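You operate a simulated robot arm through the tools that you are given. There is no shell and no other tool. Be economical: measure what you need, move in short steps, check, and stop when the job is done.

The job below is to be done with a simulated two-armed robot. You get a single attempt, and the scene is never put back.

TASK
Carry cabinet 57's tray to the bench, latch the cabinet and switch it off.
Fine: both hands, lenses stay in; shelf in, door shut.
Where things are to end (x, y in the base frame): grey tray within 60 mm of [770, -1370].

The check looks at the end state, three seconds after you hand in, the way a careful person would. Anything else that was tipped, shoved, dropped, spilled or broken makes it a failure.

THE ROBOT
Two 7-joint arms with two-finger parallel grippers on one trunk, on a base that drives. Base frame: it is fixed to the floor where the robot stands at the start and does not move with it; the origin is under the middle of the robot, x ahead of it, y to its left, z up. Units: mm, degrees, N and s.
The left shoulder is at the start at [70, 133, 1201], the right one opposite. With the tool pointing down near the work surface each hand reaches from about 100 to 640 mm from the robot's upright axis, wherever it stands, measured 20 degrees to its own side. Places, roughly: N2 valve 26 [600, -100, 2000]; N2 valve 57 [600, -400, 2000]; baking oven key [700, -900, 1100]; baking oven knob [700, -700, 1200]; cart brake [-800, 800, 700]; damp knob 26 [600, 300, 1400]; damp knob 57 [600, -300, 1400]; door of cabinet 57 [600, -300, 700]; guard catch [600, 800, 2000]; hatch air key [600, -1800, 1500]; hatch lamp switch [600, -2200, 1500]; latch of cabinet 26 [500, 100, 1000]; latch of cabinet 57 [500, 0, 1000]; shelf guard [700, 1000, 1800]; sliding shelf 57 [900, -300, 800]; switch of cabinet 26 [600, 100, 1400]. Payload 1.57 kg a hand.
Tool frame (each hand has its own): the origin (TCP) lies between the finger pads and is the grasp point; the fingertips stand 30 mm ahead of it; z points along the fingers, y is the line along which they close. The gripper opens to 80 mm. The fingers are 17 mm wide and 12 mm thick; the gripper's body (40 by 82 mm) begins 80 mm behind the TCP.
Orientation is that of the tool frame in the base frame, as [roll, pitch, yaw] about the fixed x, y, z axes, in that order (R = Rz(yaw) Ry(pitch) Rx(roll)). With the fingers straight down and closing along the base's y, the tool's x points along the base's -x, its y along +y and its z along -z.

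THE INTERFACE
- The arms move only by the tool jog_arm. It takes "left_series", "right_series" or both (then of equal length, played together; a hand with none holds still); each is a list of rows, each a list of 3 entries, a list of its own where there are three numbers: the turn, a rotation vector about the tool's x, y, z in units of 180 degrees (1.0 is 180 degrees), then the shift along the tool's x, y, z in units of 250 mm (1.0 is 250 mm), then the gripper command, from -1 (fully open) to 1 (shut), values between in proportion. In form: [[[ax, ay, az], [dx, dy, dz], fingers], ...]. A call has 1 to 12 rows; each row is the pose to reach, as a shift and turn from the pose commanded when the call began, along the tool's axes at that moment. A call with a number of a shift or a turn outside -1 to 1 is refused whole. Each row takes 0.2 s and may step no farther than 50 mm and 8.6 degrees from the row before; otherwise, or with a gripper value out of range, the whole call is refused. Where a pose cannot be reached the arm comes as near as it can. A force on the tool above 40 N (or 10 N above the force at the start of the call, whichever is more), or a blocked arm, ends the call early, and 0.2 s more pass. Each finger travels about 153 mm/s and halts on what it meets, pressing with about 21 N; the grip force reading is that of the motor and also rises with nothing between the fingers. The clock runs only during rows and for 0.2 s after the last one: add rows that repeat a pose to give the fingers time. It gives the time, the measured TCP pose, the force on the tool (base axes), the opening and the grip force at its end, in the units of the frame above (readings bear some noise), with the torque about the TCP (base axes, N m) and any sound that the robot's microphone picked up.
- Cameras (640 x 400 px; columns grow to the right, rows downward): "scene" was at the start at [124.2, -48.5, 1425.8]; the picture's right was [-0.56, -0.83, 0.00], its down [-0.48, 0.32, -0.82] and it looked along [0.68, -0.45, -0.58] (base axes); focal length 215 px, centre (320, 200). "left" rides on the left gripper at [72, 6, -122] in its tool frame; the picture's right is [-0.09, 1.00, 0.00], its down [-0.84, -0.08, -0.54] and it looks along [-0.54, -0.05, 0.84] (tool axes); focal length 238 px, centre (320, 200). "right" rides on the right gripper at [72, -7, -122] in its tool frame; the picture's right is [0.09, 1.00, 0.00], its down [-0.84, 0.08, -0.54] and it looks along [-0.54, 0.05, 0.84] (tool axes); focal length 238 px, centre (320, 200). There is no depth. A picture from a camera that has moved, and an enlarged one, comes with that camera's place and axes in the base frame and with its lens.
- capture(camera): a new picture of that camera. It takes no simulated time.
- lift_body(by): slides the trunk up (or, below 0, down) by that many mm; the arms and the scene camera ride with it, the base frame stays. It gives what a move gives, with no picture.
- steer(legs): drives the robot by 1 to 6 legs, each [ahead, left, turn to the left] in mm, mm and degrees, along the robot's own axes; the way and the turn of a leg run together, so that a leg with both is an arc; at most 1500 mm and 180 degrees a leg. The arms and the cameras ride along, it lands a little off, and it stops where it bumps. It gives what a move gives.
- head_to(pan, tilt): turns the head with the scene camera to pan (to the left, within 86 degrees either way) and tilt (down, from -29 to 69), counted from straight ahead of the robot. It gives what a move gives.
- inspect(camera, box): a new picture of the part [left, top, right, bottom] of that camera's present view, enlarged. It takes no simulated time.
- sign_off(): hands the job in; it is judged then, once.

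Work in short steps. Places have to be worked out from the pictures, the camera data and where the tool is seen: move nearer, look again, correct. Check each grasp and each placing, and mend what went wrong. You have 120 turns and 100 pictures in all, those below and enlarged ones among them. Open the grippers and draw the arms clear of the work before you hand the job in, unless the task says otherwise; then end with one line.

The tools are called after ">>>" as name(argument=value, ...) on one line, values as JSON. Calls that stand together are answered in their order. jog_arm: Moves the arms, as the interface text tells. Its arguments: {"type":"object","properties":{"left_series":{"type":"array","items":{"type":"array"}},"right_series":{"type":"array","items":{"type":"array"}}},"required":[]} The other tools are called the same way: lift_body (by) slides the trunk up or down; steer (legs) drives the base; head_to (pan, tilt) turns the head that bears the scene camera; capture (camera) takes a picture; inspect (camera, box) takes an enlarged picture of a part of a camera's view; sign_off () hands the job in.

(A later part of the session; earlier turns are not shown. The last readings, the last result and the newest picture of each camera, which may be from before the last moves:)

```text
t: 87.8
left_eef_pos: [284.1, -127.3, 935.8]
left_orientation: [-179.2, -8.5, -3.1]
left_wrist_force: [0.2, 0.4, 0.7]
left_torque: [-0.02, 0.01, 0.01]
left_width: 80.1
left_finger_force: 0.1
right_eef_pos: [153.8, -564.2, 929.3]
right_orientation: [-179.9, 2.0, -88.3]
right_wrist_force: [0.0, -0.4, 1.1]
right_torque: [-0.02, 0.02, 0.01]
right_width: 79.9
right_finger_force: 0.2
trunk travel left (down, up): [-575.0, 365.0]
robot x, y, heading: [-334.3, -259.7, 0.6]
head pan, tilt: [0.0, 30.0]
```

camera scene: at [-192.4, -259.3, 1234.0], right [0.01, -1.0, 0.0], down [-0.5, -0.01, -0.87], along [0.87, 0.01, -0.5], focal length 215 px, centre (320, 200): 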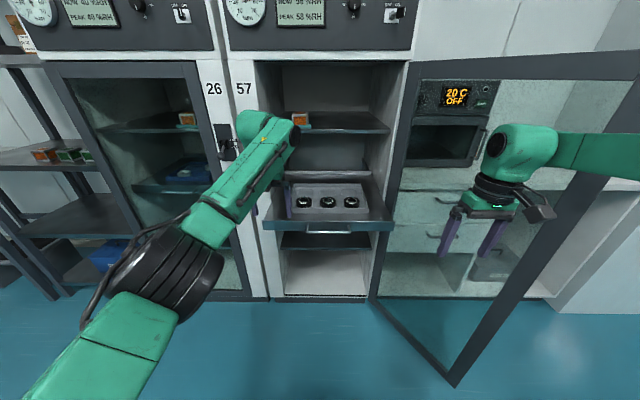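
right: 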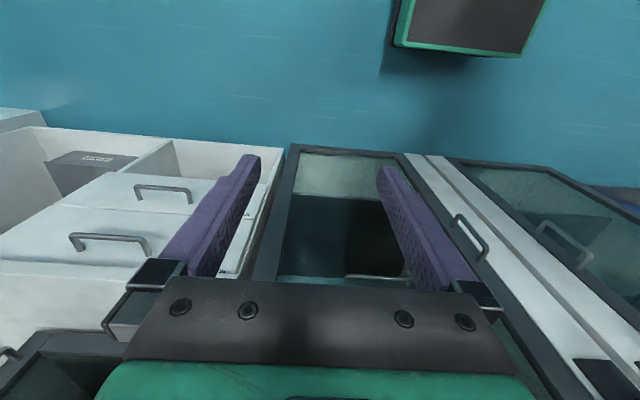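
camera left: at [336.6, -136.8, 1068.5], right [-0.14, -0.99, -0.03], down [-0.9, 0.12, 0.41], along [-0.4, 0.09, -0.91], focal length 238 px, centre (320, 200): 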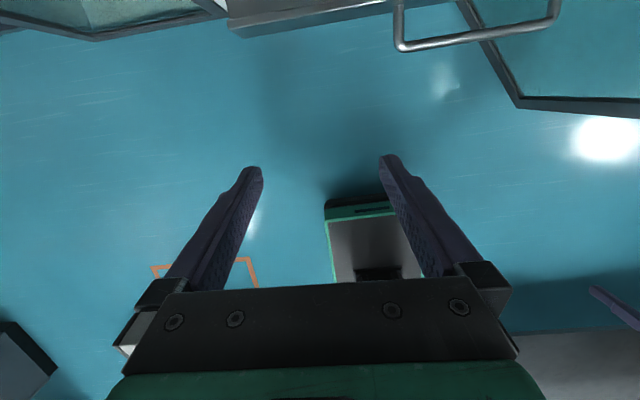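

Continue the flip while moving inward.

>>> jog_arm(right_series=[[[0, 0, -0.0455], [-0.05, -0.02, 0], -1], [[0, 0, -0.091], [-0.1, -0.04, 0], -1], [[0, 0, -0.1364], [-0.15, -0.06, 0], -1], [[0, 0, -0.1818], [-0.2, -0.08, 0], -1], [[0, 0, -0.2273], [-0.25, -0.1, 0], -1], [[0, 0, -0.2727], [-0.3, -0.12, 0], -1], [[0, 0, -0.3182], [-0.36, -0.14, 0], -1], [[0, 0, -0.3636], [-0.42, -0.16, 0], -1], [[0, 0, -0.4091], [-0.47, -0.18, 0], -1], [[0, 0, -0.4545], [-0.52, -0.2, 0], -1], [[0, 0, -0.49], [-0.56, -0.2, 0], -1]])

>>> capture(camera="scene")

```text
t: 90.2
left_eef_pos: [283.6, -126.8, 937.0]
left_orientation: [-179.1, -8.5, -3.1]
left_wrist_force: [1.1, -0.5, -0.7]
left_torque: [-0.01, 0.0, -0.03]
left_width: 80.0
left_finger_force: 0.0
right_eef_pos: [192.0, -426.4, 933.0]
right_orientation: [-178.0, -0.1, -0.3]
right_wrist_force: [-0.4, 0.6, -0.8]
right_torque: [-0.02, -0.05, -0.01]
right_width: 80.2
right_finger_force: 0.0
right hand out of reach, approached as far as the arm can: row 10, 11
trunk travel left (down, up): [-575.0, 365.0]
robot x, y, heading: [-338.4, -263.8, 0.8]
head pan, tilt: [0.0, 30.0]
```

```text
52 pictures are left
camera scene: at [-193.5, -259.1, 1234.1], right [0.01, -1.0, 0.0], down [-0.5, -0.01, -0.87], along [0.87, 0.01, -0.5], focal length 215 px, centre (320, 200)
```

scene: 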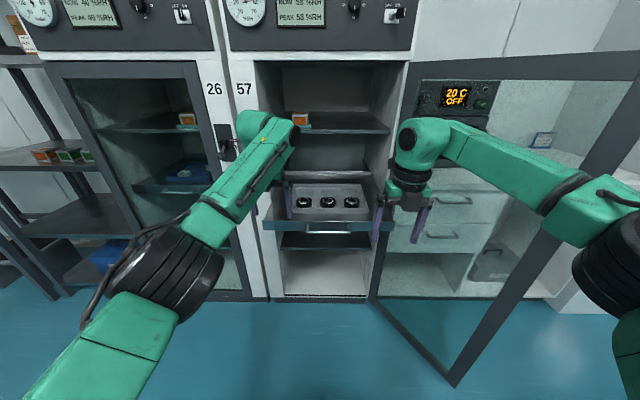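

Good mirrored posture. To keep the right elbow away from the open door I'll work with arms extended: first stretch the right hand forward, then drive in.

>>> jog_arm(right_series=[[[0, 0, 0], [0.12, 0, 0], -1], [[0, 0, 0], [0.24, 0, 0], -1], [[0, 0, 0], [0.36, 0, 0], -1]])

>>> steer(legs=[[120, -17, 0]])

>>> head_to(pan=-10, tilt=40)

>>> capture(camera="scene")

```text
t: 91.0
left_eef_pos: [284.0, -127.5, 937.6]
left_orientation: [-178.9, -8.5, -3.2]
left_wrist_force: [0.1, -0.1, 0.4]
left_torque: [0.01, 0.01, 0.01]
left_width: 80.1
left_finger_force: 0.1
right_eef_pos: [208.8, -456.8, 920.4]
right_orientation: [-177.8, 0.0, -0.4]
right_wrist_force: [-0.1, 0.7, -0.1]
right_torque: [0.01, 0.02, 0.0]
right_width: 80.1
right_finger_force: 0.1
right hand out of reach, approached as far as the arm can: row 1, 2, 3
trunk travel left (down, up): [-575.0, 365.0]
robot x, y, heading: [-336.4, -266.3, 0.6]
head pan, tilt: [0.0, 30.0]
```

```text
t: 92.2
left_eef_pos: [403.1, -142.9, 937.7]
left_orientation: [-179.2, -8.7, -3.2]
left_wrist_force: [0.1, -0.5, 0.3]
left_torque: [-0.01, 0.02, -0.04]
left_width: 80.1
left_finger_force: 0.1
right_eef_pos: [327.6, -473.6, 920.8]
right_orientation: [-178.1, -0.1, -0.3]
right_wrist_force: [0.7, 0.4, 0.5]
right_torque: [0.01, 0.04, 0.01]
right_width: 79.9
right_finger_force: 0.1
trunk travel left (down, up): [-575.0, 365.0]
robot x, y, heading: [-214.7, -275.4, 0.4]
head pan, tilt: [0.0, 30.0]
```

```text
t: 92.9
left_eef_pos: [403.6, -143.9, 936.7]
left_orientation: [-179.2, -8.5, -3.2]
left_wrist_force: [-0.3, -0.6, 0.1]
left_torque: [0.02, -0.05, 0.01]
left_width: 79.9
left_finger_force: 0.0
right_eef_pos: [328.4, -473.4, 920.4]
right_orientation: [-178.0, -0.1, -0.4]
right_wrist_force: [-0.8, 0.7, -0.1]
right_torque: [0.0, 0.03, 0.02]
right_width: 80.2
right_finger_force: 0.0
trunk travel left (down, up): [-575.0, 365.0]
robot x, y, heading: [-212.9, -278.2, 0.6]
head pan, tilt: [-10.0, 40.0]
```

```text
51 pictures are left
camera scene: at [-79.9, -290.2, 1218.7], right [-0.16, -0.99, 0.0], down [-0.63, 0.11, -0.77], along [0.76, -0.13, -0.64], focal length 215 px, centre (320, 200)
```

scene: 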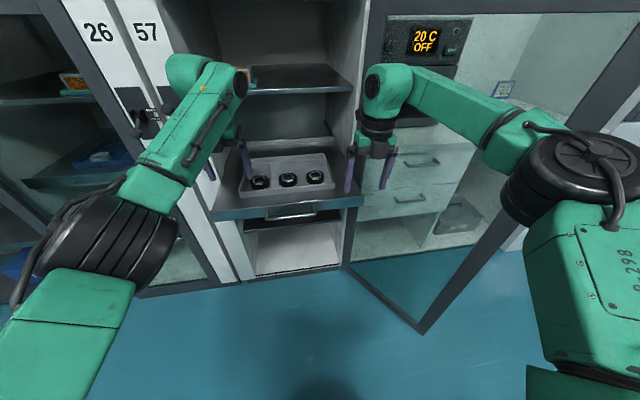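

The right arm's elbow is bent close to the door. I tilt the right hand slightly forward (as the left is), which should let it extend and pull the elbow in.

>>> jog_arm(right_series=[[[0, 0.04, 0], [0, 0, 0], -1], [[0, 0.083, 0], [0, 0, 0], -1], [[0, 0.1, 0], [0.08, -0.06, 0], -1], [[0, 0.1, 0], [0.16, -0.12, 0], -1], [[0, 0.1, 0], [0.24, -0.18, 0], -1], [[0, 0.1, 0], [0.32, -0.22, 0], -1]])

>>> capture(camera="scene")

```text
t: 94.3
left_eef_pos: [403.7, -143.7, 938.0]
left_orientation: [-179.0, -8.6, -3.2]
left_wrist_force: [0.2, -0.4, 0.1]
left_torque: [0.01, -0.03, 0.02]
left_width: 79.9
left_finger_force: 0.1
right_eef_pos: [376.0, -436.7, 920.8]
right_orientation: [-178.0, -18.0, -1.1]
right_wrist_force: [-0.2, -0.2, 0.0]
right_torque: [0.0, 0.03, 0.0]
right_width: 80.1
right_finger_force: 0.1
right hand out of reach, approached as far as the arm can: row 5, 6
trunk travel left (down, up): [-575.0, 365.0]
robot x, y, heading: [-213.9, -280.1, 0.5]
head pan, tilt: [-10.0, 40.0]
```

```text
50 pictures are left
camera scene: at [-80.7, -290.0, 1218.8], right [-0.16, -0.99, 0.0], down [-0.63, 0.11, -0.77], along [0.76, -0.13, -0.64], focal length 215 px, centre (320, 200)
```

scene: 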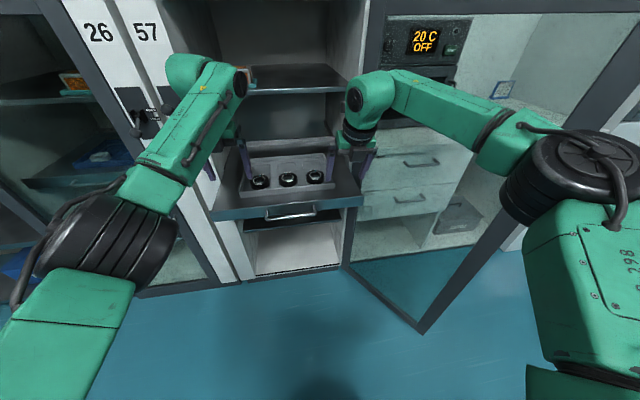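

I'll take the right arm through the same route as the left: pitch to ~45°, extend, then pitch back down.

>>> jog_arm(right_series=[[[0, 0.04, 0], [0, 0, 0], -1], [[0, 0.08, 0], [0.05, 0, -0.02], -1], [[0, 0.12, 0], [0.1, 0, -0.04], -1], [[0, 0.16, 0], [0.17, 0, -0.06], -1], [[0, 0.16, 0], [0.27, -0.02, -0.09], -1], [[0, 0.16, 0], [0.37, -0.04, -0.12], -1], [[0, 0.16, 0], [0.47, -0.06, -0.15], -1]])

>>> capture(camera="scene")

```text
t: 95.9
left_eef_pos: [403.2, -142.8, 938.5]
left_orientation: [-179.1, -8.7, -3.1]
left_wrist_force: [-0.1, -0.4, -0.2]
left_torque: [-0.02, -0.04, 0.01]
left_width: 79.7
left_finger_force: 0.1
right_eef_pos: [459.3, -435.6, 989.1]
right_orientation: [-177.0, -47.0, -2.6]
right_wrist_force: [-0.4, -0.4, -0.3]
right_torque: [-0.01, -0.01, 0.0]
right_width: 80.1
right_finger_force: 0.1
right hand out of reach, approached as far as the arm can: row 7
trunk travel left (down, up): [-575.0, 365.0]
robot x, y, heading: [-212.9, -273.8, 0.3]
head pan, tilt: [-10.0, 40.0]
```

```text
49 pictures are left
camera scene: at [-81.1, -290.4, 1218.8], right [-0.16, -0.99, 0.0], down [-0.63, 0.11, -0.77], along [0.76, -0.13, -0.64], focal length 215 px, centre (320, 200)
```

scene: 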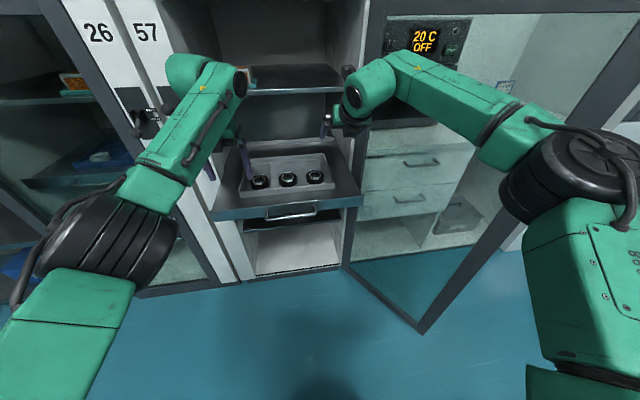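

Both hands will work at ~45° tilt, which gives more reach. I pitch the left to 45° too, then drive to about (-135, -250) leaving clearance to the door.

>>> jog_arm(left_series=[[[0, 0.04, 0], [0, 0, 0], -1], [[0, 0.08, 0], [0, 0, 0], -1], [[0, 0.12, 0], [0, 0, 0], -1], [[0, 0.16, 0], [0, 0, 0], -1], [[0, 0.2, 0], [0, 0, 0], -1]])

>>> steer(legs=[[0, 28, 0], [70, 0, 0]])

>>> capture(camera="left")

>>> capture(camera="right")

```text
t: 97.1
left_eef_pos: [401.8, -144.7, 937.1]
left_orientation: [-178.8, -44.7, -3.9]
left_wrist_force: [-1.1, -0.3, 0.6]
left_torque: [0.01, 0.0, 0.03]
left_width: 79.9
left_finger_force: 0.2
right_eef_pos: [460.2, -434.2, 988.9]
right_orientation: [-176.9, -46.9, -2.5]
right_wrist_force: [-0.2, 0.2, 0.8]
right_torque: [0.0, -0.03, 0.0]
right_width: 80.1
right_finger_force: 0.0
trunk travel left (down, up): [-575.0, 365.0]
robot x, y, heading: [-214.9, -275.7, 0.4]
head pan, tilt: [-10.0, 40.0]
```

```text
t: 98.6
left_eef_pos: [473.4, -115.7, 937.2]
left_orientation: [-178.7, -44.6, -4.0]
left_wrist_force: [1.4, 0.5, -0.3]
left_torque: [-0.01, -0.01, -0.01]
left_width: 79.9
left_finger_force: 0.0
right_eef_pos: [529.7, -405.8, 989.0]
right_orientation: [-176.9, -46.9, -2.4]
right_wrist_force: [1.2, -0.6, -0.1]
right_torque: [0.02, 0.01, -0.04]
right_width: 80.0
right_finger_force: 0.0
trunk travel left (down, up): [-575.0, 365.0]
robot x, y, heading: [-151.0, -248.7, 0.5]
head pan, tilt: [-10.0, 40.0]
```

```text
48 pictures are left
camera left: at [438.7, -120.5, 1074.3], right [-0.12, -0.99, -0.08], down [-0.97, 0.13, -0.2], along [0.21, 0.05, -0.98], focal length 238 px, centre (320, 200)
```

left: 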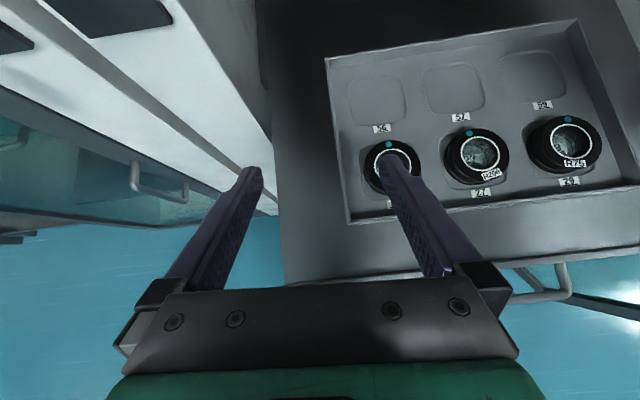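

```text
47 pictures are left
camera right: at [490.3, -404.0, 1124.8], right [0.06, -1.0, 0.03], down [-0.97, -0.06, -0.24], along [0.25, -0.02, -0.97], focal length 238 px, centre (320, 200)
```

right: 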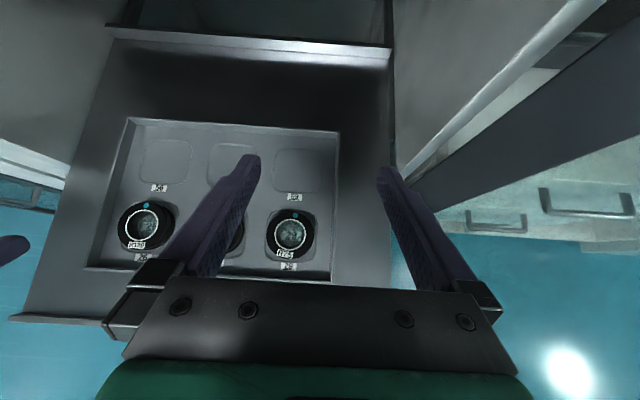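

Triangulating from both wrist cameras: tray rim z≈819, x 467–672, y -431…-134, shelf top ≈796. I pre-position both hands above the side walls with narrowed fingers.

>>> jog_arm(left_series=[[[0, 0, 0], [0.02, 0.025, 0.146], 0], [[0, 0, 0], [0.043, 0.05, 0.293], 0.25], [[0, 0, 0], [0.065, 0.074, 0.439], 0.25]], right_series=[[[0, 0, 0], [-0.087, 0.034, 0.138], 0], [[0, 0, 0], [-0.174, 0.067, 0.275], 0.25], [[0, 0, 0], [-0.261, 0.101, 0.413], 0.25]])

>>> capture(camera="left")

>>> capture(camera="right")

```text
t: 99.4
left_eef_pos: [560.9, -137.9, 871.5]
left_orientation: [-178.7, -44.6, -4.0]
left_wrist_force: [0.1, 0.6, -0.1]
left_torque: [0.01, 0.0, 0.01]
left_width: 30.1
left_finger_force: 0.1
right_eef_pos: [544.0, -436.7, 872.2]
right_orientation: [-176.9, -47.0, -2.7]
right_wrist_force: [-0.1, -0.4, -0.4]
right_torque: [0.01, 0.0, -0.03]
right_width: 30.2
right_finger_force: 0.1
right hand out of reach, approached as far as the arm can: row 2, 3
trunk travel left (down, up): [-575.0, 365.0]
robot x, y, heading: [-145.8, -249.5, 0.5]
head pan, tilt: [-10.0, 40.0]
```

```text
46 pictures are left
camera left: at [526.3, -143.9, 1007.8], right [-0.12, -0.99, -0.08], down [-0.97, 0.13, -0.2], along [0.21, 0.06, -0.98], focal length 238 px, centre (320, 200)
```

left: 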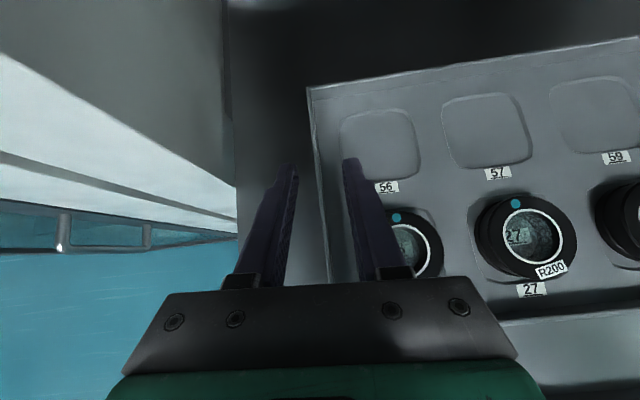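

```text
45 pictures are left
camera right: at [504.2, -434.8, 1009.0], right [0.06, -1.0, 0.03], down [-0.97, -0.06, -0.24], along [0.25, -0.01, -0.97], focal length 238 px, centre (320, 200)
```

right: 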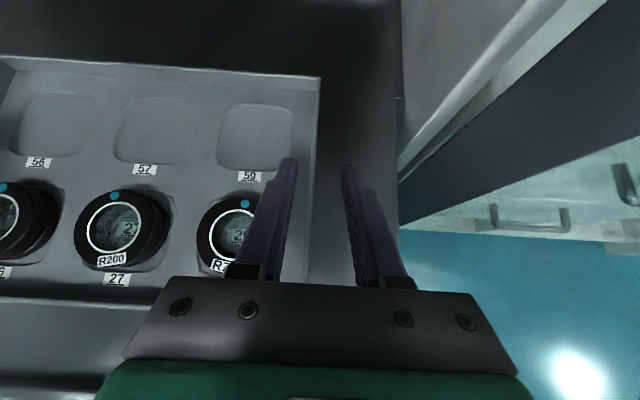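

Alignment is good; the right hand needs a bit more reach, so drive 28 mm ahead.

>>> steer(legs=[[28, 0, 0]])

```text
t: 100.2
left_eef_pos: [587.4, -136.2, 872.8]
left_orientation: [-178.7, -44.6, -3.9]
left_wrist_force: [-0.5, -0.7, -0.5]
left_torque: [0.01, 0.03, 0.03]
left_width: 29.7
left_finger_force: 0.0
right_eef_pos: [569.4, -435.2, 875.6]
right_orientation: [-176.9, -47.1, -2.6]
right_wrist_force: [-0.2, -0.8, 0.0]
right_torque: [0.01, -0.04, -0.04]
right_width: 30.1
right_finger_force: 0.1
trunk travel left (down, up): [-575.0, 365.0]
robot x, y, heading: [-117.4, -245.0, 0.6]
head pan, tilt: [-10.0, 40.0]
```

Descend to about 9 mm above final grasp height and check both.

>>> jog_arm(left_series=[[[0, 0, 0], [-0.08, 0.004, 0.013], 0.25], [[0, 0, 0], [-0.161, 0.007, 0.027], 0.25]], right_series=[[[0, 0, 0], [-0.06, -0.03, 0.04], 0.25], [[0, 0, 0], [-0.12, -0.03, 0.079], 0.25]])

>>> capture(camera="left")

>>> capture(camera="right")

```text
t: 100.8
left_eef_pos: [566.3, -136.9, 838.2]
left_orientation: [-178.7, -44.6, -3.9]
left_wrist_force: [0.0, 0.0, -0.7]
left_torque: [-0.01, -0.02, -0.03]
left_width: 30.1
left_finger_force: 0.1
right_eef_pos: [559.2, -431.3, 840.5]
right_orientation: [-176.9, -46.9, -2.6]
right_wrist_force: [0.2, 0.4, -0.8]
right_torque: [-0.02, 0.01, 0.03]
right_width: 30.0
right_finger_force: 0.0
right hand out of reach, approached as far as the arm can: row 1, 2
trunk travel left (down, up): [-575.0, 365.0]
robot x, y, heading: [-117.4, -250.9, 0.6]
head pan, tilt: [-10.0, 40.0]
```

```text
44 pictures are left
camera left: at [529.9, -142.9, 975.3], right [-0.12, -0.99, -0.08], down [-0.97, 0.13, -0.2], along [0.21, 0.06, -0.98], focal length 238 px, centre (320, 200)
```

left: 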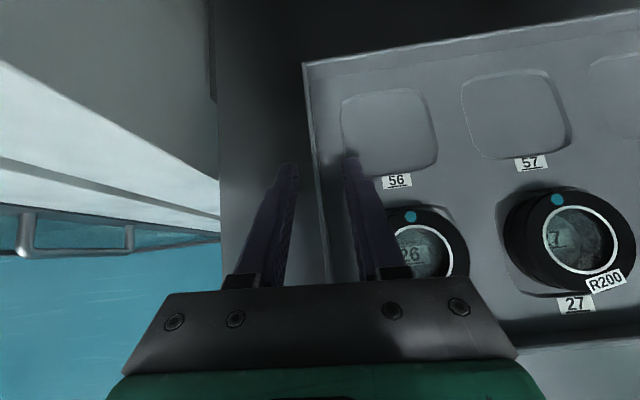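

```text
43 pictures are left
camera right: at [519.4, -428.3, 977.0], right [0.06, -1.0, 0.03], down [-0.97, -0.06, -0.25], along [0.25, -0.02, -0.97], focal length 238 px, centre (320, 200)
```

right: 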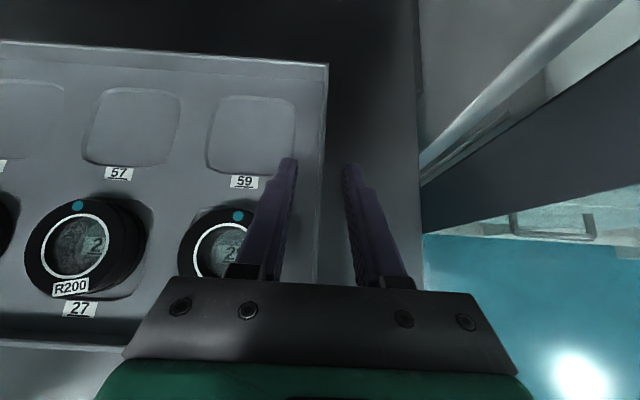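

Both finger pairs straddle the walls. Lower 9 mm and close both hands.

>>> jog_arm(left_series=[[[0, 0, 0], [-0.025, 0.003, 0.026], 0.25], [[0, 0, 0], [-0.025, 0.003, 0.026], 0.25], [[0, 0, 0], [-0.025, 0.003, 0.026], 0.7], [[0, 0, 0], [-0.025, 0.003, 0.026], 1], [[0, 0, 0], [-0.025, 0.003, 0.026], 1], [[0, 0, 0], [-0.025, 0.003, 0.026], 1]], right_series=[[[0, 0, 0], [-0.026, 0, 0.027], 0.25], [[0, 0, 0], [-0.026, 0, 0.027], 0.25], [[0, 0, 0], [-0.026, 0, 0.027], 0.7], [[0, 0, 0], [-0.026, 0, 0.027], 1], [[0, 0, 0], [-0.026, 0, 0.027], 1], [[0, 0, 0], [-0.026, 0, 0.027], 1]])

>>> capture(camera="right")

```text
t: 102.2
left_eef_pos: [562.2, -137.6, 834.6]
left_orientation: [-178.4, -45.2, -3.9]
left_wrist_force: [3.8, 4.7, 25.0]
left_torque: [0.03, -0.41, 0.75]
left_width: 4.4
left_finger_force: 21.1
right_eef_pos: [553.1, -431.3, 835.2]
right_orientation: [-176.9, -47.2, -2.4]
right_wrist_force: [-2.3, 0.8, -2.4]
right_torque: [-0.32, 0.26, 0.04]
right_width: 3.7
right_finger_force: 21.2
right hand out of reach, approached as far as the arm can: row 1, 2, 3, 4, 5, 6
trunk travel left (down, up): [-575.0, 365.0]
robot x, y, heading: [-117.8, -246.6, 0.7]
head pan, tilt: [-10.0, 40.0]
```

```text
42 pictures are left
camera right: at [513.0, -429.3, 971.8], right [0.06, -1.0, 0.03], down [-0.97, -0.06, -0.25], along [0.25, -0.02, -0.97], focal length 238 px, centre (320, 200)
```

right: 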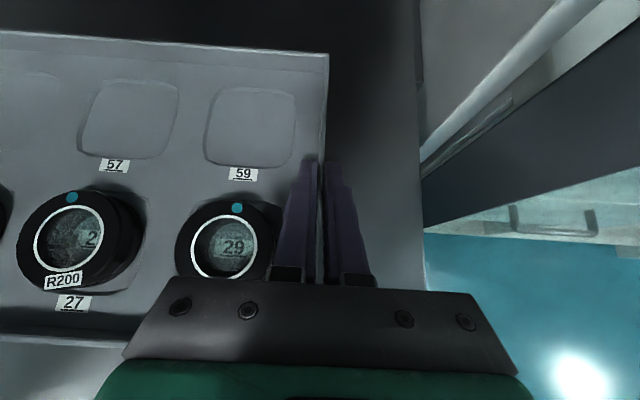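

Both walls are pinched (≈4 mm). The left fingertip presses on the tray floor with 25 N; relieve it by 5 mm, then lift with the trunk a little to test.

>>> jog_arm(left_series=[[[0, 0, 0], [0.008, 0, -0.008], 1], [[0, 0, 0], [0.015, 0, -0.015], 1]])

>>> lift_body(by=25)

>>> capture(camera="scene")

```text
t: 102.8
left_eef_pos: [562.2, -137.9, 834.6]
left_orientation: [-178.5, -44.6, -4.0]
left_wrist_force: [7.0, 5.7, 9.5]
left_torque: [0.13, -0.87, 0.82]
left_width: 4.4
left_finger_force: 21.2
right_eef_pos: [555.3, -431.5, 835.3]
right_orientation: [-176.9, -47.2, -2.7]
right_wrist_force: [-6.3, -3.8, 1.5]
right_torque: [-0.31, 0.41, 0.13]
right_width: 3.6
right_finger_force: 21.0
trunk travel left (down, up): [-575.0, 365.0]
robot x, y, heading: [-117.7, -249.8, 0.4]
head pan, tilt: [-10.0, 40.0]
```

```text
t: 103.5
left_eef_pos: [565.2, -138.6, 859.2]
left_orientation: [-178.7, -44.6, -4.0]
left_wrist_force: [-0.8, 0.1, 0.1]
left_torque: [0.01, 0.02, 0.01]
left_width: 0.0
left_finger_force: 21.2
right_eef_pos: [557.4, -430.2, 857.7]
right_orientation: [-176.8, -47.1, -2.7]
right_wrist_force: [-0.5, -0.3, -0.5]
right_torque: [0.03, 0.0, 0.01]
right_width: 0.0
right_finger_force: 20.8
trunk travel left (down, up): [-600.0, 340.0]
robot x, y, heading: [-119.4, -248.1, 0.4]
head pan, tilt: [-10.0, 40.0]
```

```text
41 pictures are left
camera scene: at [17.2, -261.3, 1243.8], right [-0.16, -0.99, 0.0], down [-0.63, 0.11, -0.77], along [0.76, -0.13, -0.64], focal length 215 px, centre (320, 200)
```

scene: 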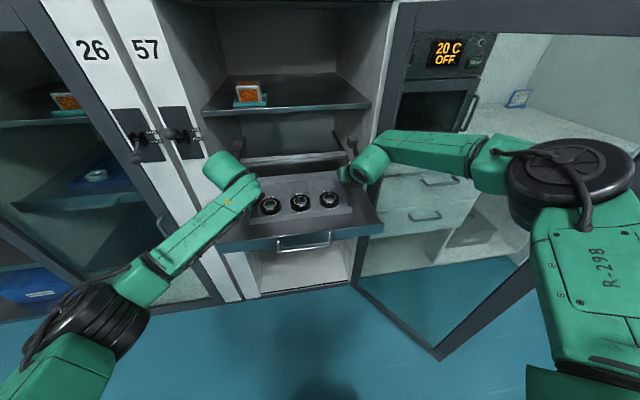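

Both pinches slipped off: the 45° tilt leaves only the finger corners on the ~12 mm walls. I'll regrip with more vertical fingers: open, back off, raise the trunk (more natural downward reach), and re-pitch both hands.

>>> steer(legs=[[-110, 20, 0]])

>>> lift_body(by=150)

>>> jog_arm(left_series=[[[0, -0.035, 0], [-0.08, 0, 0.08], 0.25], [[0, -0.07, 0], [-0.16, 0, 0.16], 0.25], [[0, -0.105, 0], [-0.24, 0, 0.24], 0.25], [[0, -0.14, 0], [-0.32, 0, 0.32], 0.25], [[0, -0.17, 0], [-0.36, 0, 0.36], 0.25]], right_series=[[[0, -0.035, 0], [-0.08, 0, 0.08], 0.25], [[0, -0.07, 0], [-0.16, 0, 0.16], 0.25], [[0, -0.105, 0], [-0.24, 0, 0.24], 0.25], [[0, -0.14, 0], [-0.32, 0, 0.32], 0.25], [[0, -0.18, 0], [-0.36, 0, 0.36], 0.25]])

>>> capture(camera="scene")

```text
t: 104.7
left_eef_pos: [455.7, -119.7, 859.2]
left_orientation: [-178.8, -44.6, -3.9]
left_wrist_force: [0.2, -0.2, -0.1]
left_torque: [0.02, 0.0, -0.01]
left_width: 0.1
left_finger_force: 21.0
right_eef_pos: [445.7, -414.0, 858.3]
right_orientation: [-176.9, -47.1, -2.5]
right_wrist_force: [-0.7, 0.9, -0.1]
right_torque: [0.0, -0.01, 0.01]
right_width: 0.0
right_finger_force: 20.9
trunk travel left (down, up): [-600.0, 340.0]
robot x, y, heading: [-229.9, -229.1, 0.5]
head pan, tilt: [-10.0, 40.0]
```

```text
t: 106.5
left_eef_pos: [455.0, -120.0, 1010.5]
left_orientation: [-178.7, -44.6, -4.0]
left_wrist_force: [-0.9, -0.5, 0.4]
left_torque: [-0.03, 0.0, 0.02]
left_width: 0.0
left_finger_force: 20.8
right_eef_pos: [446.5, -413.8, 1008.5]
right_orientation: [-176.8, -47.0, -2.6]
right_wrist_force: [-0.8, 0.2, 0.1]
right_torque: [-0.01, -0.05, -0.03]
right_width: 0.2
right_finger_force: 20.6
trunk travel left (down, up): [-750.0, 190.0]
robot x, y, heading: [-230.5, -231.2, 0.7]
head pan, tilt: [-10.0, 40.0]
```

```text
t: 107.7
left_eef_pos: [445.1, -114.5, 900.8]
left_orientation: [-179.1, -19.4, -3.5]
left_wrist_force: [0.2, 0.2, 0.1]
left_torque: [-0.01, 0.0, -0.01]
left_width: 29.9
left_finger_force: 0.2
left hand out of reach, approached as far as the arm can: row 4, 5
right_eef_pos: [356.2, -446.0, 930.8]
right_orientation: [-177.8, -14.5, -0.9]
right_wrist_force: [-0.7, -0.2, 0.8]
right_torque: [-0.03, -0.01, 0.01]
right_width: 29.7
right_finger_force: 0.0
right hand out of reach, approached as far as the arm can: row 1, 2, 3, 4, 5
trunk travel left (down, up): [-750.0, 190.0]
robot x, y, heading: [-228.5, -229.3, 0.7]
head pan, tilt: [-10.0, 40.0]
```

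```text
40 pictures are left
camera scene: at [-93.0, -241.1, 1393.8], right [-0.17, -0.99, 0.0], down [-0.63, 0.11, -0.77], along [0.76, -0.13, -0.64], focal length 215 px, centre (320, 200)
```

scene: 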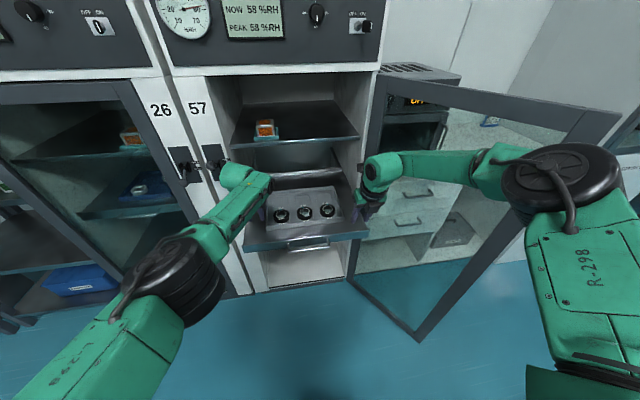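

The hands are now ~15–20° from vertical. Pull the left hand back to match the right's reach, then drive in to put both above the walls.

>>> jog_arm(left_series=[[[0, 0, 0], [-0.14, 0.08, -0.05], 0.25], [[0, 0, 0], [-0.283, 0.16, -0.1], 0.25]])

>>> steer(legs=[[0, 18, 0], [203, 0, -0.7]])

>>> capture(camera="left")

>>> capture(camera="right")

```text
t: 108.2
left_eef_pos: [446.1, -116.0, 899.9]
left_orientation: [-178.9, -19.4, -3.4]
left_wrist_force: [-0.8, -0.2, 0.6]
left_torque: [0.0, 0.0, -0.01]
left_width: 29.7
left_finger_force: 0.2
left hand out of reach, approached as far as the arm can: row 1, 2
right_eef_pos: [356.6, -446.8, 931.2]
right_orientation: [-177.8, -14.7, -0.9]
right_wrist_force: [-0.2, 0.5, 0.7]
right_torque: [0.02, 0.01, 0.0]
right_width: 30.0
right_finger_force: 0.0
trunk travel left (down, up): [-750.0, 190.0]
robot x, y, heading: [-227.1, -228.0, 0.7]
head pan, tilt: [-10.0, 40.0]
```

```text
t: 110.1
left_eef_pos: [603.0, -104.1, 898.9]
left_orientation: [-179.0, -18.9, -3.8]
left_wrist_force: [-10.1, -0.9, 1.3]
left_torque: [0.09, -1.78, -0.08]
left_width: 30.1
left_finger_force: 0.0
right_eef_pos: [513.8, -433.1, 932.2]
right_orientation: [-177.8, -14.8, -1.5]
right_wrist_force: [-0.2, -0.4, 0.2]
right_torque: [-0.03, 0.03, 0.0]
right_width: 30.0
right_finger_force: 0.1
trunk travel left (down, up): [-750.0, 190.0]
robot x, y, heading: [-64.4, -208.3, 0.3]
head pan, tilt: [-10.0, 40.0]
stopped in leg 2: the force on the tool passed its limit at 401 N (the readings are from after the stop); the commanded pose is now the measured one
```

```text
39 pictures are left
camera left: at [631.2, -113.1, 1037.8], right [-0.15, -0.99, -0.05], down [-0.96, 0.13, 0.24], along [-0.23, 0.08, -0.97], focal length 238 px, centre (320, 200)
```

left: 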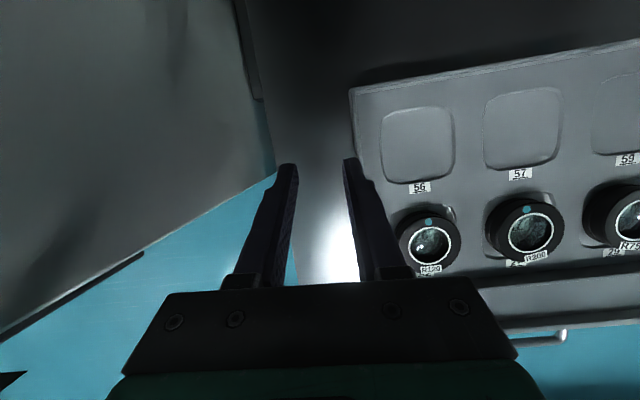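

```text
38 pictures are left
camera right: at [553.2, -432.5, 1068.5], right [0.07, -1.0, -0.01], down [-0.95, -0.07, 0.31], along [-0.31, -0.01, -0.95], focal length 238 px, centre (320, 200)
```

right: 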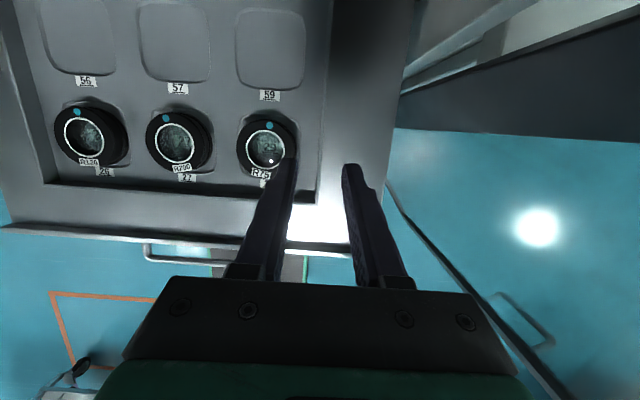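

The left hand hadn't pulled back and bumped something. I back off 60 mm and look at the whole scene for any displacement.

>>> steer(legs=[[-70, 0, 0]])

>>> capture(camera="scene")

```text
t: 111.1
left_eef_pos: [538.7, -104.1, 894.7]
left_orientation: [-179.1, -18.4, -3.8]
left_wrist_force: [0.3, 0.1, -0.9]
left_torque: [-0.02, -0.01, 0.0]
left_width: 30.2
left_finger_force: 0.0
right_eef_pos: [449.5, -432.0, 926.7]
right_orientation: [-177.8, -14.5, -1.4]
right_wrist_force: [-0.3, 0.4, 0.3]
right_torque: [0.01, 0.0, 0.01]
right_width: 30.0
right_finger_force: 0.0
trunk travel left (down, up): [-750.0, 190.0]
robot x, y, heading: [-138.7, -212.5, 0.1]
head pan, tilt: [-10.0, 40.0]
```

```text
37 pictures are left
camera scene: at [4.6, -225.3, 1393.2], right [-0.17, -0.98, 0.0], down [-0.64, 0.11, -0.76], along [0.75, -0.13, -0.65], focal length 215 px, centre (320, 200)
```

scene: 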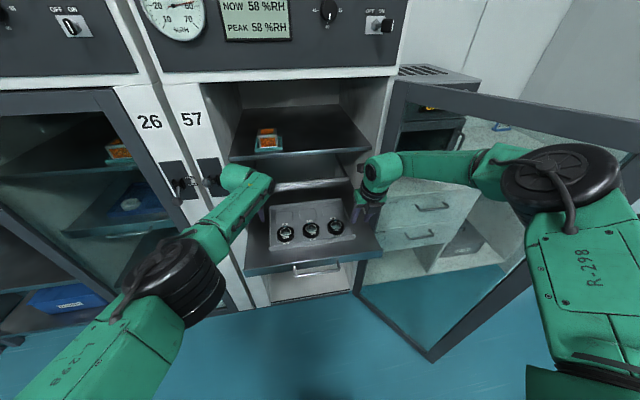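

Everything seems undisturbed (levers, boxes, lenses fine). I now tilt/extend the right hand, align the left laterally, and check before driving.

>>> jog_arm(left_series=[[[0, 0, 0], [-0.015, 0.033, 0.02], 0.25], [[0, 0, 0], [-0.03, 0.065, 0.04], 0.25], [[0, 0, 0], [-0.045, 0.098, 0.06], 0.25], [[0, 0, 0], [-0.062, 0.13, 0.082], 0.25]], right_series=[[[0, 0.03, 0], [0, 0, 0], 0.25], [[0, 0.06, 0], [0.03, -0.004, 0.08], 0.25], [[0, 0.09, 0], [0.07, -0.008, 0.17], 0.25], [[0, 0.09, 0], [0.106, -0.012, 0.263], 0.25]])

```text
t: 112.1
left_eef_pos: [527.4, -135.0, 871.5]
left_orientation: [-179.0, -18.6, -3.8]
left_wrist_force: [0.6, -0.5, 0.7]
left_torque: [0.01, 0.03, -0.02]
left_width: 30.0
left_finger_force: 0.0
right_eef_pos: [466.5, -438.6, 893.8]
right_orientation: [-177.4, -30.9, -2.0]
right_wrist_force: [-0.1, -0.7, 0.4]
right_torque: [0.02, -0.05, 0.04]
right_width: 29.8
right_finger_force: 0.1
right hand out of reach, approached as far as the arm can: row 3, 4
trunk travel left (down, up): [-750.0, 190.0]
robot x, y, heading: [-131.7, -212.8, 0.1]
head pan, tilt: [-10.0, 40.0]
```

The right wrist can't go lower at this trunk height. Raise the left 60 mm relative, lower the trunk 55 mm, then drive in by 55 mm and check.

>>> jog_arm(left_series=[[[0, 0, 0], [-0.01, 0, -0.13], 0.25], [[0, 0, 0], [-0.019, 0, -0.26], 0.25]])

>>> lift_body(by=-40)

>>> steer(legs=[[45, 0, 0]])

>>> capture(camera="left")

>>> capture(camera="right")

```text
t: 112.7
left_eef_pos: [499.3, -134.3, 933.7]
left_orientation: [-179.0, -18.7, -3.6]
left_wrist_force: [0.1, 0.4, -0.3]
left_torque: [-0.02, 0.03, -0.01]
left_width: 30.2
left_finger_force: 0.0
right_eef_pos: [466.4, -437.4, 893.8]
right_orientation: [-177.6, -30.8, -2.1]
right_wrist_force: [-0.4, 0.0, 0.2]
right_torque: [-0.02, 0.03, 0.04]
right_width: 29.7
right_finger_force: 0.0
trunk travel left (down, up): [-750.0, 190.0]
robot x, y, heading: [-137.0, -212.3, 0.2]
head pan, tilt: [-10.0, 40.0]
```

```text
t: 113.5
left_eef_pos: [500.5, -134.9, 892.8]
left_orientation: [-179.1, -18.7, -3.7]
left_wrist_force: [0.1, -0.1, 0.3]
left_torque: [0.0, -0.02, -0.01]
left_width: 30.0
left_finger_force: 0.0
right_eef_pos: [467.7, -437.5, 853.5]
right_orientation: [-177.4, -31.0, -2.1]
right_wrist_force: [0.8, 0.3, -0.4]
right_torque: [-0.02, 0.0, -0.02]
right_width: 30.0
right_finger_force: 0.0
trunk travel left (down, up): [-710.0, 230.0]
robot x, y, heading: [-136.3, -207.3, 0.2]
head pan, tilt: [-10.0, 40.0]
```

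```text
t: 114.4
left_eef_pos: [543.6, -136.0, 894.5]
left_orientation: [-179.1, -18.9, -3.8]
left_wrist_force: [0.2, 0.4, -0.1]
left_torque: [-0.01, 0.01, 0.01]
left_width: 29.7
left_finger_force: 0.0
right_eef_pos: [508.4, -437.7, 855.2]
right_orientation: [-177.4, -31.0, -2.1]
right_wrist_force: [0.3, 0.0, -0.3]
right_torque: [0.02, -0.01, -0.01]
right_width: 30.0
right_finger_force: 0.1
trunk travel left (down, up): [-710.0, 230.0]
robot x, y, heading: [-91.0, -213.7, 0.3]
head pan, tilt: [-10.0, 40.0]
```

```text
36 pictures are left
camera left: at [571.1, -145.0, 1033.0], right [-0.15, -0.99, -0.05], down [-0.96, 0.13, 0.24], along [-0.23, 0.08, -0.97], focal length 238 px, centre (320, 200)
```

left: 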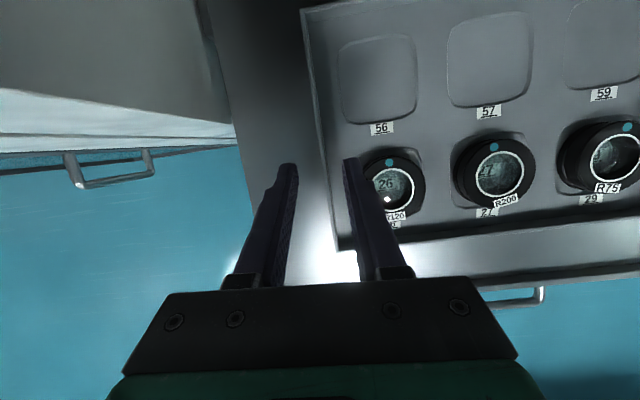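

```text
35 pictures are left
camera right: at [508.2, -436.0, 997.6], right [0.06, -1.0, 0.01], down [-1.0, -0.06, 0.03], along [-0.03, -0.01, -1.0], focal length 238 px, centre (320, 200)
```

right: 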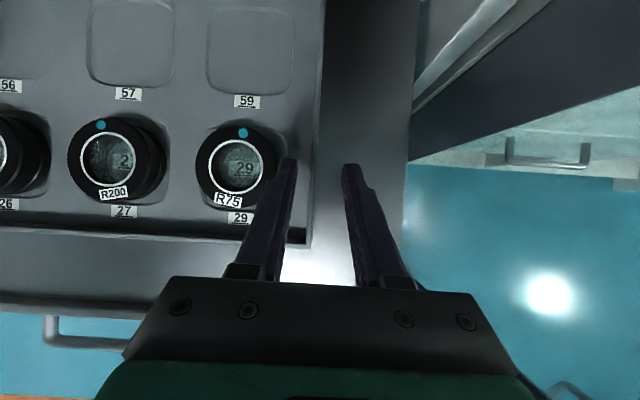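

Tray walls now read at y≈-140 (left) and -433 (right). Drive 32 mm more and then lower both hands onto the walls.

>>> steer(legs=[[32, 0, 0]])

```text
t: 115.3
left_eef_pos: [574.8, -135.7, 894.9]
left_orientation: [-179.0, -18.9, -3.8]
left_wrist_force: [-0.5, 0.4, -0.5]
left_torque: [-0.03, -0.01, 0.0]
left_width: 30.0
left_finger_force: 0.1
right_eef_pos: [539.8, -438.3, 855.3]
right_orientation: [-177.4, -31.1, -2.1]
right_wrist_force: [-0.5, 0.5, 0.7]
right_torque: [-0.02, -0.02, -0.01]
right_width: 29.9
right_finger_force: 0.1
trunk travel left (down, up): [-710.0, 230.0]
robot x, y, heading: [-56.6, -212.0, 0.1]
head pan, tilt: [-10.0, 40.0]
```

Lower both with narrow openings, staying just above the tray floor.

>>> jog_arm(left_series=[[[0, 0, 0], [-0.024, 0.02, 0.07], 0.4], [[0, 0, 0], [-0.047, 0.02, 0.14], 0.4], [[0, 0, 0], [-0.07, 0.02, 0.208], 0.4]], right_series=[[[0, 0, 0], [0, -0.018, 0], 0.5], [[0, 0, 0], [-0.018, -0.018, 0.03], 0.5], [[0, 0, 0], [-0.037, -0.018, 0.06], 0.5]])

>>> capture(camera="left")

>>> capture(camera="right")

```text
t: 116.1
left_eef_pos: [577.4, -140.1, 838.9]
left_orientation: [-179.1, -18.9, -3.8]
left_wrist_force: [2.1, 0.3, 5.0]
left_torque: [-0.08, -0.04, 0.03]
left_width: 23.5
left_finger_force: 0.0
right_eef_pos: [533.8, -437.4, 843.9]
right_orientation: [-177.5, -30.9, -2.1]
right_wrist_force: [-0.9, 1.1, 0.0]
right_torque: [0.01, 0.01, 0.02]
right_width: 20.2
right_finger_force: 0.0
right hand out of reach, approached as far as the arm can: row 2, 3
trunk travel left (down, up): [-710.0, 230.0]
robot x, y, heading: [-58.4, -210.0, -0.2]
head pan, tilt: [-10.0, 40.0]
```

```text
34 pictures are left
camera left: at [605.1, -150.1, 977.3], right [-0.15, -0.99, -0.05], down [-0.96, 0.13, 0.24], along [-0.23, 0.08, -0.97], focal length 238 px, centre (320, 200)
```

left: 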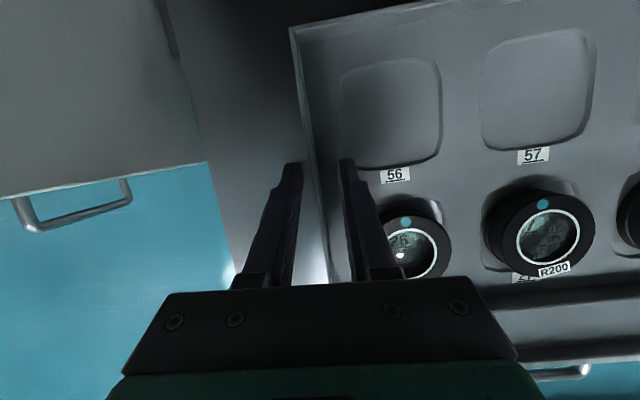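

```text
33 pictures are left
camera right: at [532.8, -435.2, 986.0], right [0.06, -1.0, 0.01], down [-1.0, -0.06, 0.03], along [-0.03, -0.01, -1.0], focal length 238 px, centre (320, 200)
```

right: 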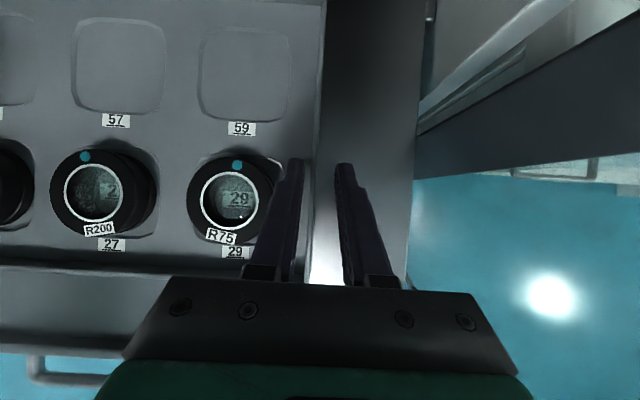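

Left is at the floor; right is still ~7 mm high and at its limit. Raise left 7 mm, lower the trunk 7 mm, then close both.

>>> jog_arm(left_series=[[[0, 0, 0], [0.009, 0, -0.0275], 0.4]])

>>> lift_body(by=-7)

>>> jog_arm(left_series=[[[0, 0, 0], [0, 0, 0], 0.7], [[0, 0, 0], [0, 0, 0], 1], [[0, 0, 0], [0, 0, 0], 1], [[0, 0, 0], [0, 0, 0], 1]], right_series=[[[0, 0, 0], [0, 0, 0], 0.7], [[0, 0, 0], [0, 0, 0], 1], [[0, 0, 0], [0, 0, 0], 1], [[0, 0, 0], [0, 0, 0], 1]])

```text
t: 116.5
left_eef_pos: [576.0, -140.9, 844.4]
left_orientation: [-178.9, -18.6, -3.7]
left_wrist_force: [-0.7, -0.4, -0.7]
left_torque: [-0.02, -0.01, 0.0]
left_width: 24.1
left_finger_force: 0.0
right_eef_pos: [533.5, -435.5, 844.0]
right_orientation: [-177.4, -31.0, -2.2]
right_wrist_force: [0.6, -0.6, -0.3]
right_torque: [0.01, 0.02, -0.01]
right_width: 20.0
right_finger_force: 0.1
trunk travel left (down, up): [-710.0, 230.0]
robot x, y, heading: [-59.2, -212.8, 0.1]
head pan, tilt: [-10.0, 40.0]
```

```text
t: 117.0
left_eef_pos: [576.3, -140.1, 838.7]
left_orientation: [-179.0, -18.8, -3.8]
left_wrist_force: [1.4, 0.3, 4.3]
left_torque: [-0.08, -0.05, 0.03]
left_width: 23.6
left_finger_force: 0.0
right_eef_pos: [532.1, -436.7, 836.6]
right_orientation: [-177.6, -30.9, -2.1]
right_wrist_force: [-0.5, 0.0, 0.8]
right_torque: [0.05, 0.03, 0.02]
right_width: 19.9
right_finger_force: 0.1
trunk travel left (down, up): [-703.0, 237.0]
robot x, y, heading: [-60.1, -212.0, -0.0]
head pan, tilt: [-10.0, 40.0]
```

```text
t: 118.0
left_eef_pos: [576.3, -140.9, 838.0]
left_orientation: [-179.0, -18.8, -3.8]
left_wrist_force: [2.2, -5.8, 4.7]
left_torque: [-0.11, -0.01, 0.36]
left_width: 4.5
left_finger_force: 21.1
right_eef_pos: [532.4, -435.2, 837.3]
right_orientation: [-177.5, -31.1, -2.1]
right_wrist_force: [-0.2, 6.6, 2.2]
right_torque: [-0.14, 0.07, 0.23]
right_width: 4.0
right_finger_force: 21.3
trunk travel left (down, up): [-703.0, 237.0]
robot x, y, heading: [-57.2, -211.8, -0.1]
head pan, tilt: [-10.0, 40.0]
```

Both pinched. Add a slight inward squeeze (4 mm each) for extra friction, then test-lift 10 mm.

>>> jog_arm(left_series=[[[0, 0, 0], [0, 0.008, 0], 1], [[0, 0, 0], [0, 0.016, 0], 1]], right_series=[[[0, 0, 0], [0, -0.008, 0], 1], [[0, 0, 0], [0, -0.016, 0], 1]])

>>> lift_body(by=10)

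>>> capture(camera="right")

```text
t: 118.6
left_eef_pos: [575.9, -140.7, 839.0]
left_orientation: [-178.6, -18.9, -3.6]
left_wrist_force: [2.0, 12.5, 8.7]
left_torque: [0.17, -0.13, 0.42]
left_width: 4.2
left_finger_force: 20.8
right_eef_pos: [531.8, -435.0, 838.4]
right_orientation: [-177.7, -30.9, -2.0]
right_wrist_force: [-1.3, -13.4, -0.1]
right_torque: [-0.53, -0.52, 0.04]
right_width: 4.1
right_finger_force: 20.8
trunk travel left (down, up): [-703.0, 237.0]
robot x, y, heading: [-58.7, -212.2, 0.0]
head pan, tilt: [-10.0, 40.0]
```

```text
t: 119.2
left_eef_pos: [575.9, -141.3, 847.5]
left_orientation: [-178.7, -18.6, -3.5]
left_wrist_force: [5.9, 24.1, -0.4]
left_torque: [0.42, -0.35, 0.58]
left_width: 4.0
left_finger_force: 20.3
right_eef_pos: [531.4, -435.9, 844.5]
right_orientation: [-177.7, -30.7, -2.0]
right_wrist_force: [-6.3, -24.5, -3.3]
right_torque: [-0.78, 0.36, -0.07]
right_width: 3.9
right_finger_force: 21.1
trunk travel left (down, up): [-713.0, 227.0]
robot x, y, heading: [-60.1, -213.6, 0.2]
head pan, tilt: [-10.0, 40.0]
```

```text
32 pictures are left
camera right: at [532.1, -433.8, 988.2], right [0.06, -1.0, 0.01], down [-1.0, -0.06, 0.04], along [-0.03, -0.02, -1.0], focal length 238 px, centre (320, 200)
```

right: 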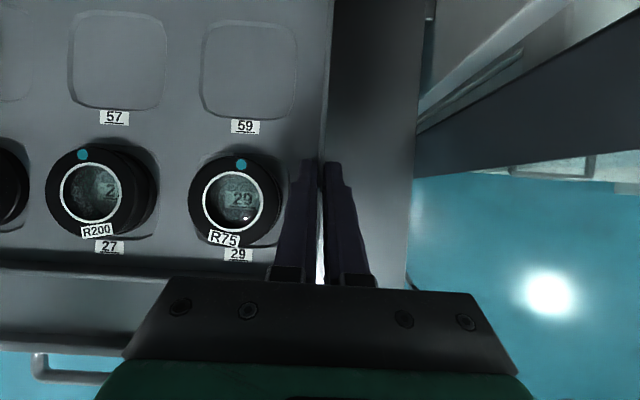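

Forces are ambiguous. Lift 10 mm more and look with the scene camera at the tray's underside.

>>> lift_body(by=10)

>>> inspect(camera="scene", box=[190, 150, 410, 288])

```text
t: 119.8
left_eef_pos: [577.8, -141.5, 857.3]
left_orientation: [-178.7, -18.7, -3.7]
left_wrist_force: [5.7, 28.0, -1.6]
left_torque: [0.5, 0.31, 0.54]
left_width: 4.6
left_finger_force: 20.4
right_eef_pos: [532.7, -436.0, 855.9]
right_orientation: [-177.8, -30.6, -2.1]
right_wrist_force: [-4.8, -28.2, -4.4]
right_torque: [-0.81, -0.32, -0.14]
right_width: 3.8
right_finger_force: 20.8
trunk travel left (down, up): [-723.0, 217.0]
robot x, y, heading: [-54.5, -208.9, -0.2]
head pan, tilt: [-10.0, 40.0]
```

```text
2.90 times, centred on (300, 219) of scene
camera zoom: at [77.0, -225.2, 1366.7], right [-0.17, -0.98, 0.0], down [-0.63, 0.11, -0.77], along [0.75, -0.13, -0.64], focal length 623 px, centre (378, 145)
```

zoom: 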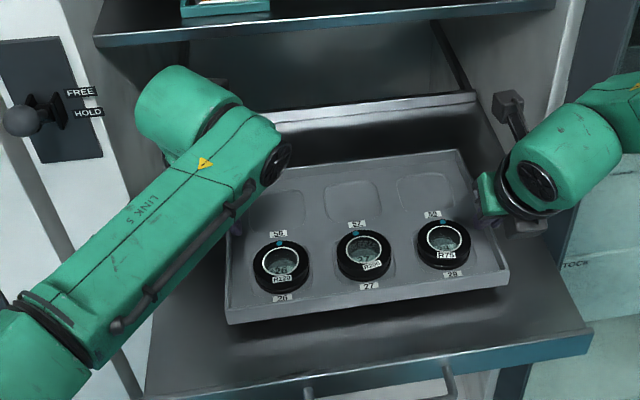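

The tray is up, level, lenses in. I drive straight back 150 mm to clear the shelf, then check the grip.

>>> steer(legs=[[-60, 0, 0], [-140, 0, 0]])

>>> capture(camera="scene")

```text
t: 121.7
left_eef_pos: [379.7, -140.8, 855.9]
left_orientation: [-178.7, -18.7, -3.5]
left_wrist_force: [4.8, 27.2, -0.6]
left_torque: [0.51, -0.08, 0.55]
left_width: 4.3
left_finger_force: 20.9
right_eef_pos: [334.8, -435.5, 855.3]
right_orientation: [-177.8, -30.5, -2.0]
right_wrist_force: [-4.8, -27.7, -4.0]
right_torque: [-0.85, 0.08, -0.19]
right_width: 3.9
right_finger_force: 21.3
trunk travel left (down, up): [-723.0, 217.0]
robot x, y, heading: [-257.8, -214.7, 0.1]
head pan, tilt: [-10.0, 40.0]
```

```text
30 pictures are left
camera scene: at [-120.1, -225.5, 1366.3], right [-0.17, -0.99, 0.0], down [-0.64, 0.11, -0.76], along [0.75, -0.13, -0.64], focal length 215 px, centre (320, 200)
```

scene: 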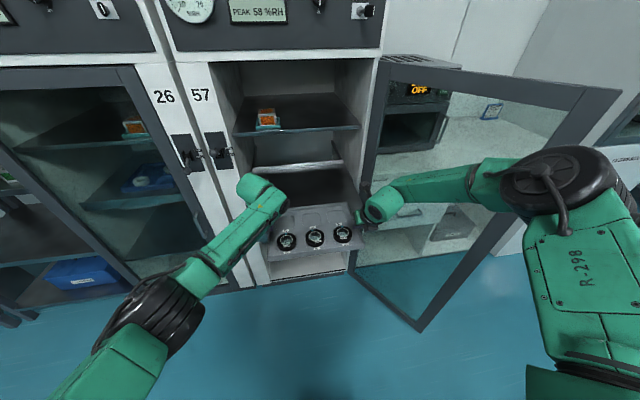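

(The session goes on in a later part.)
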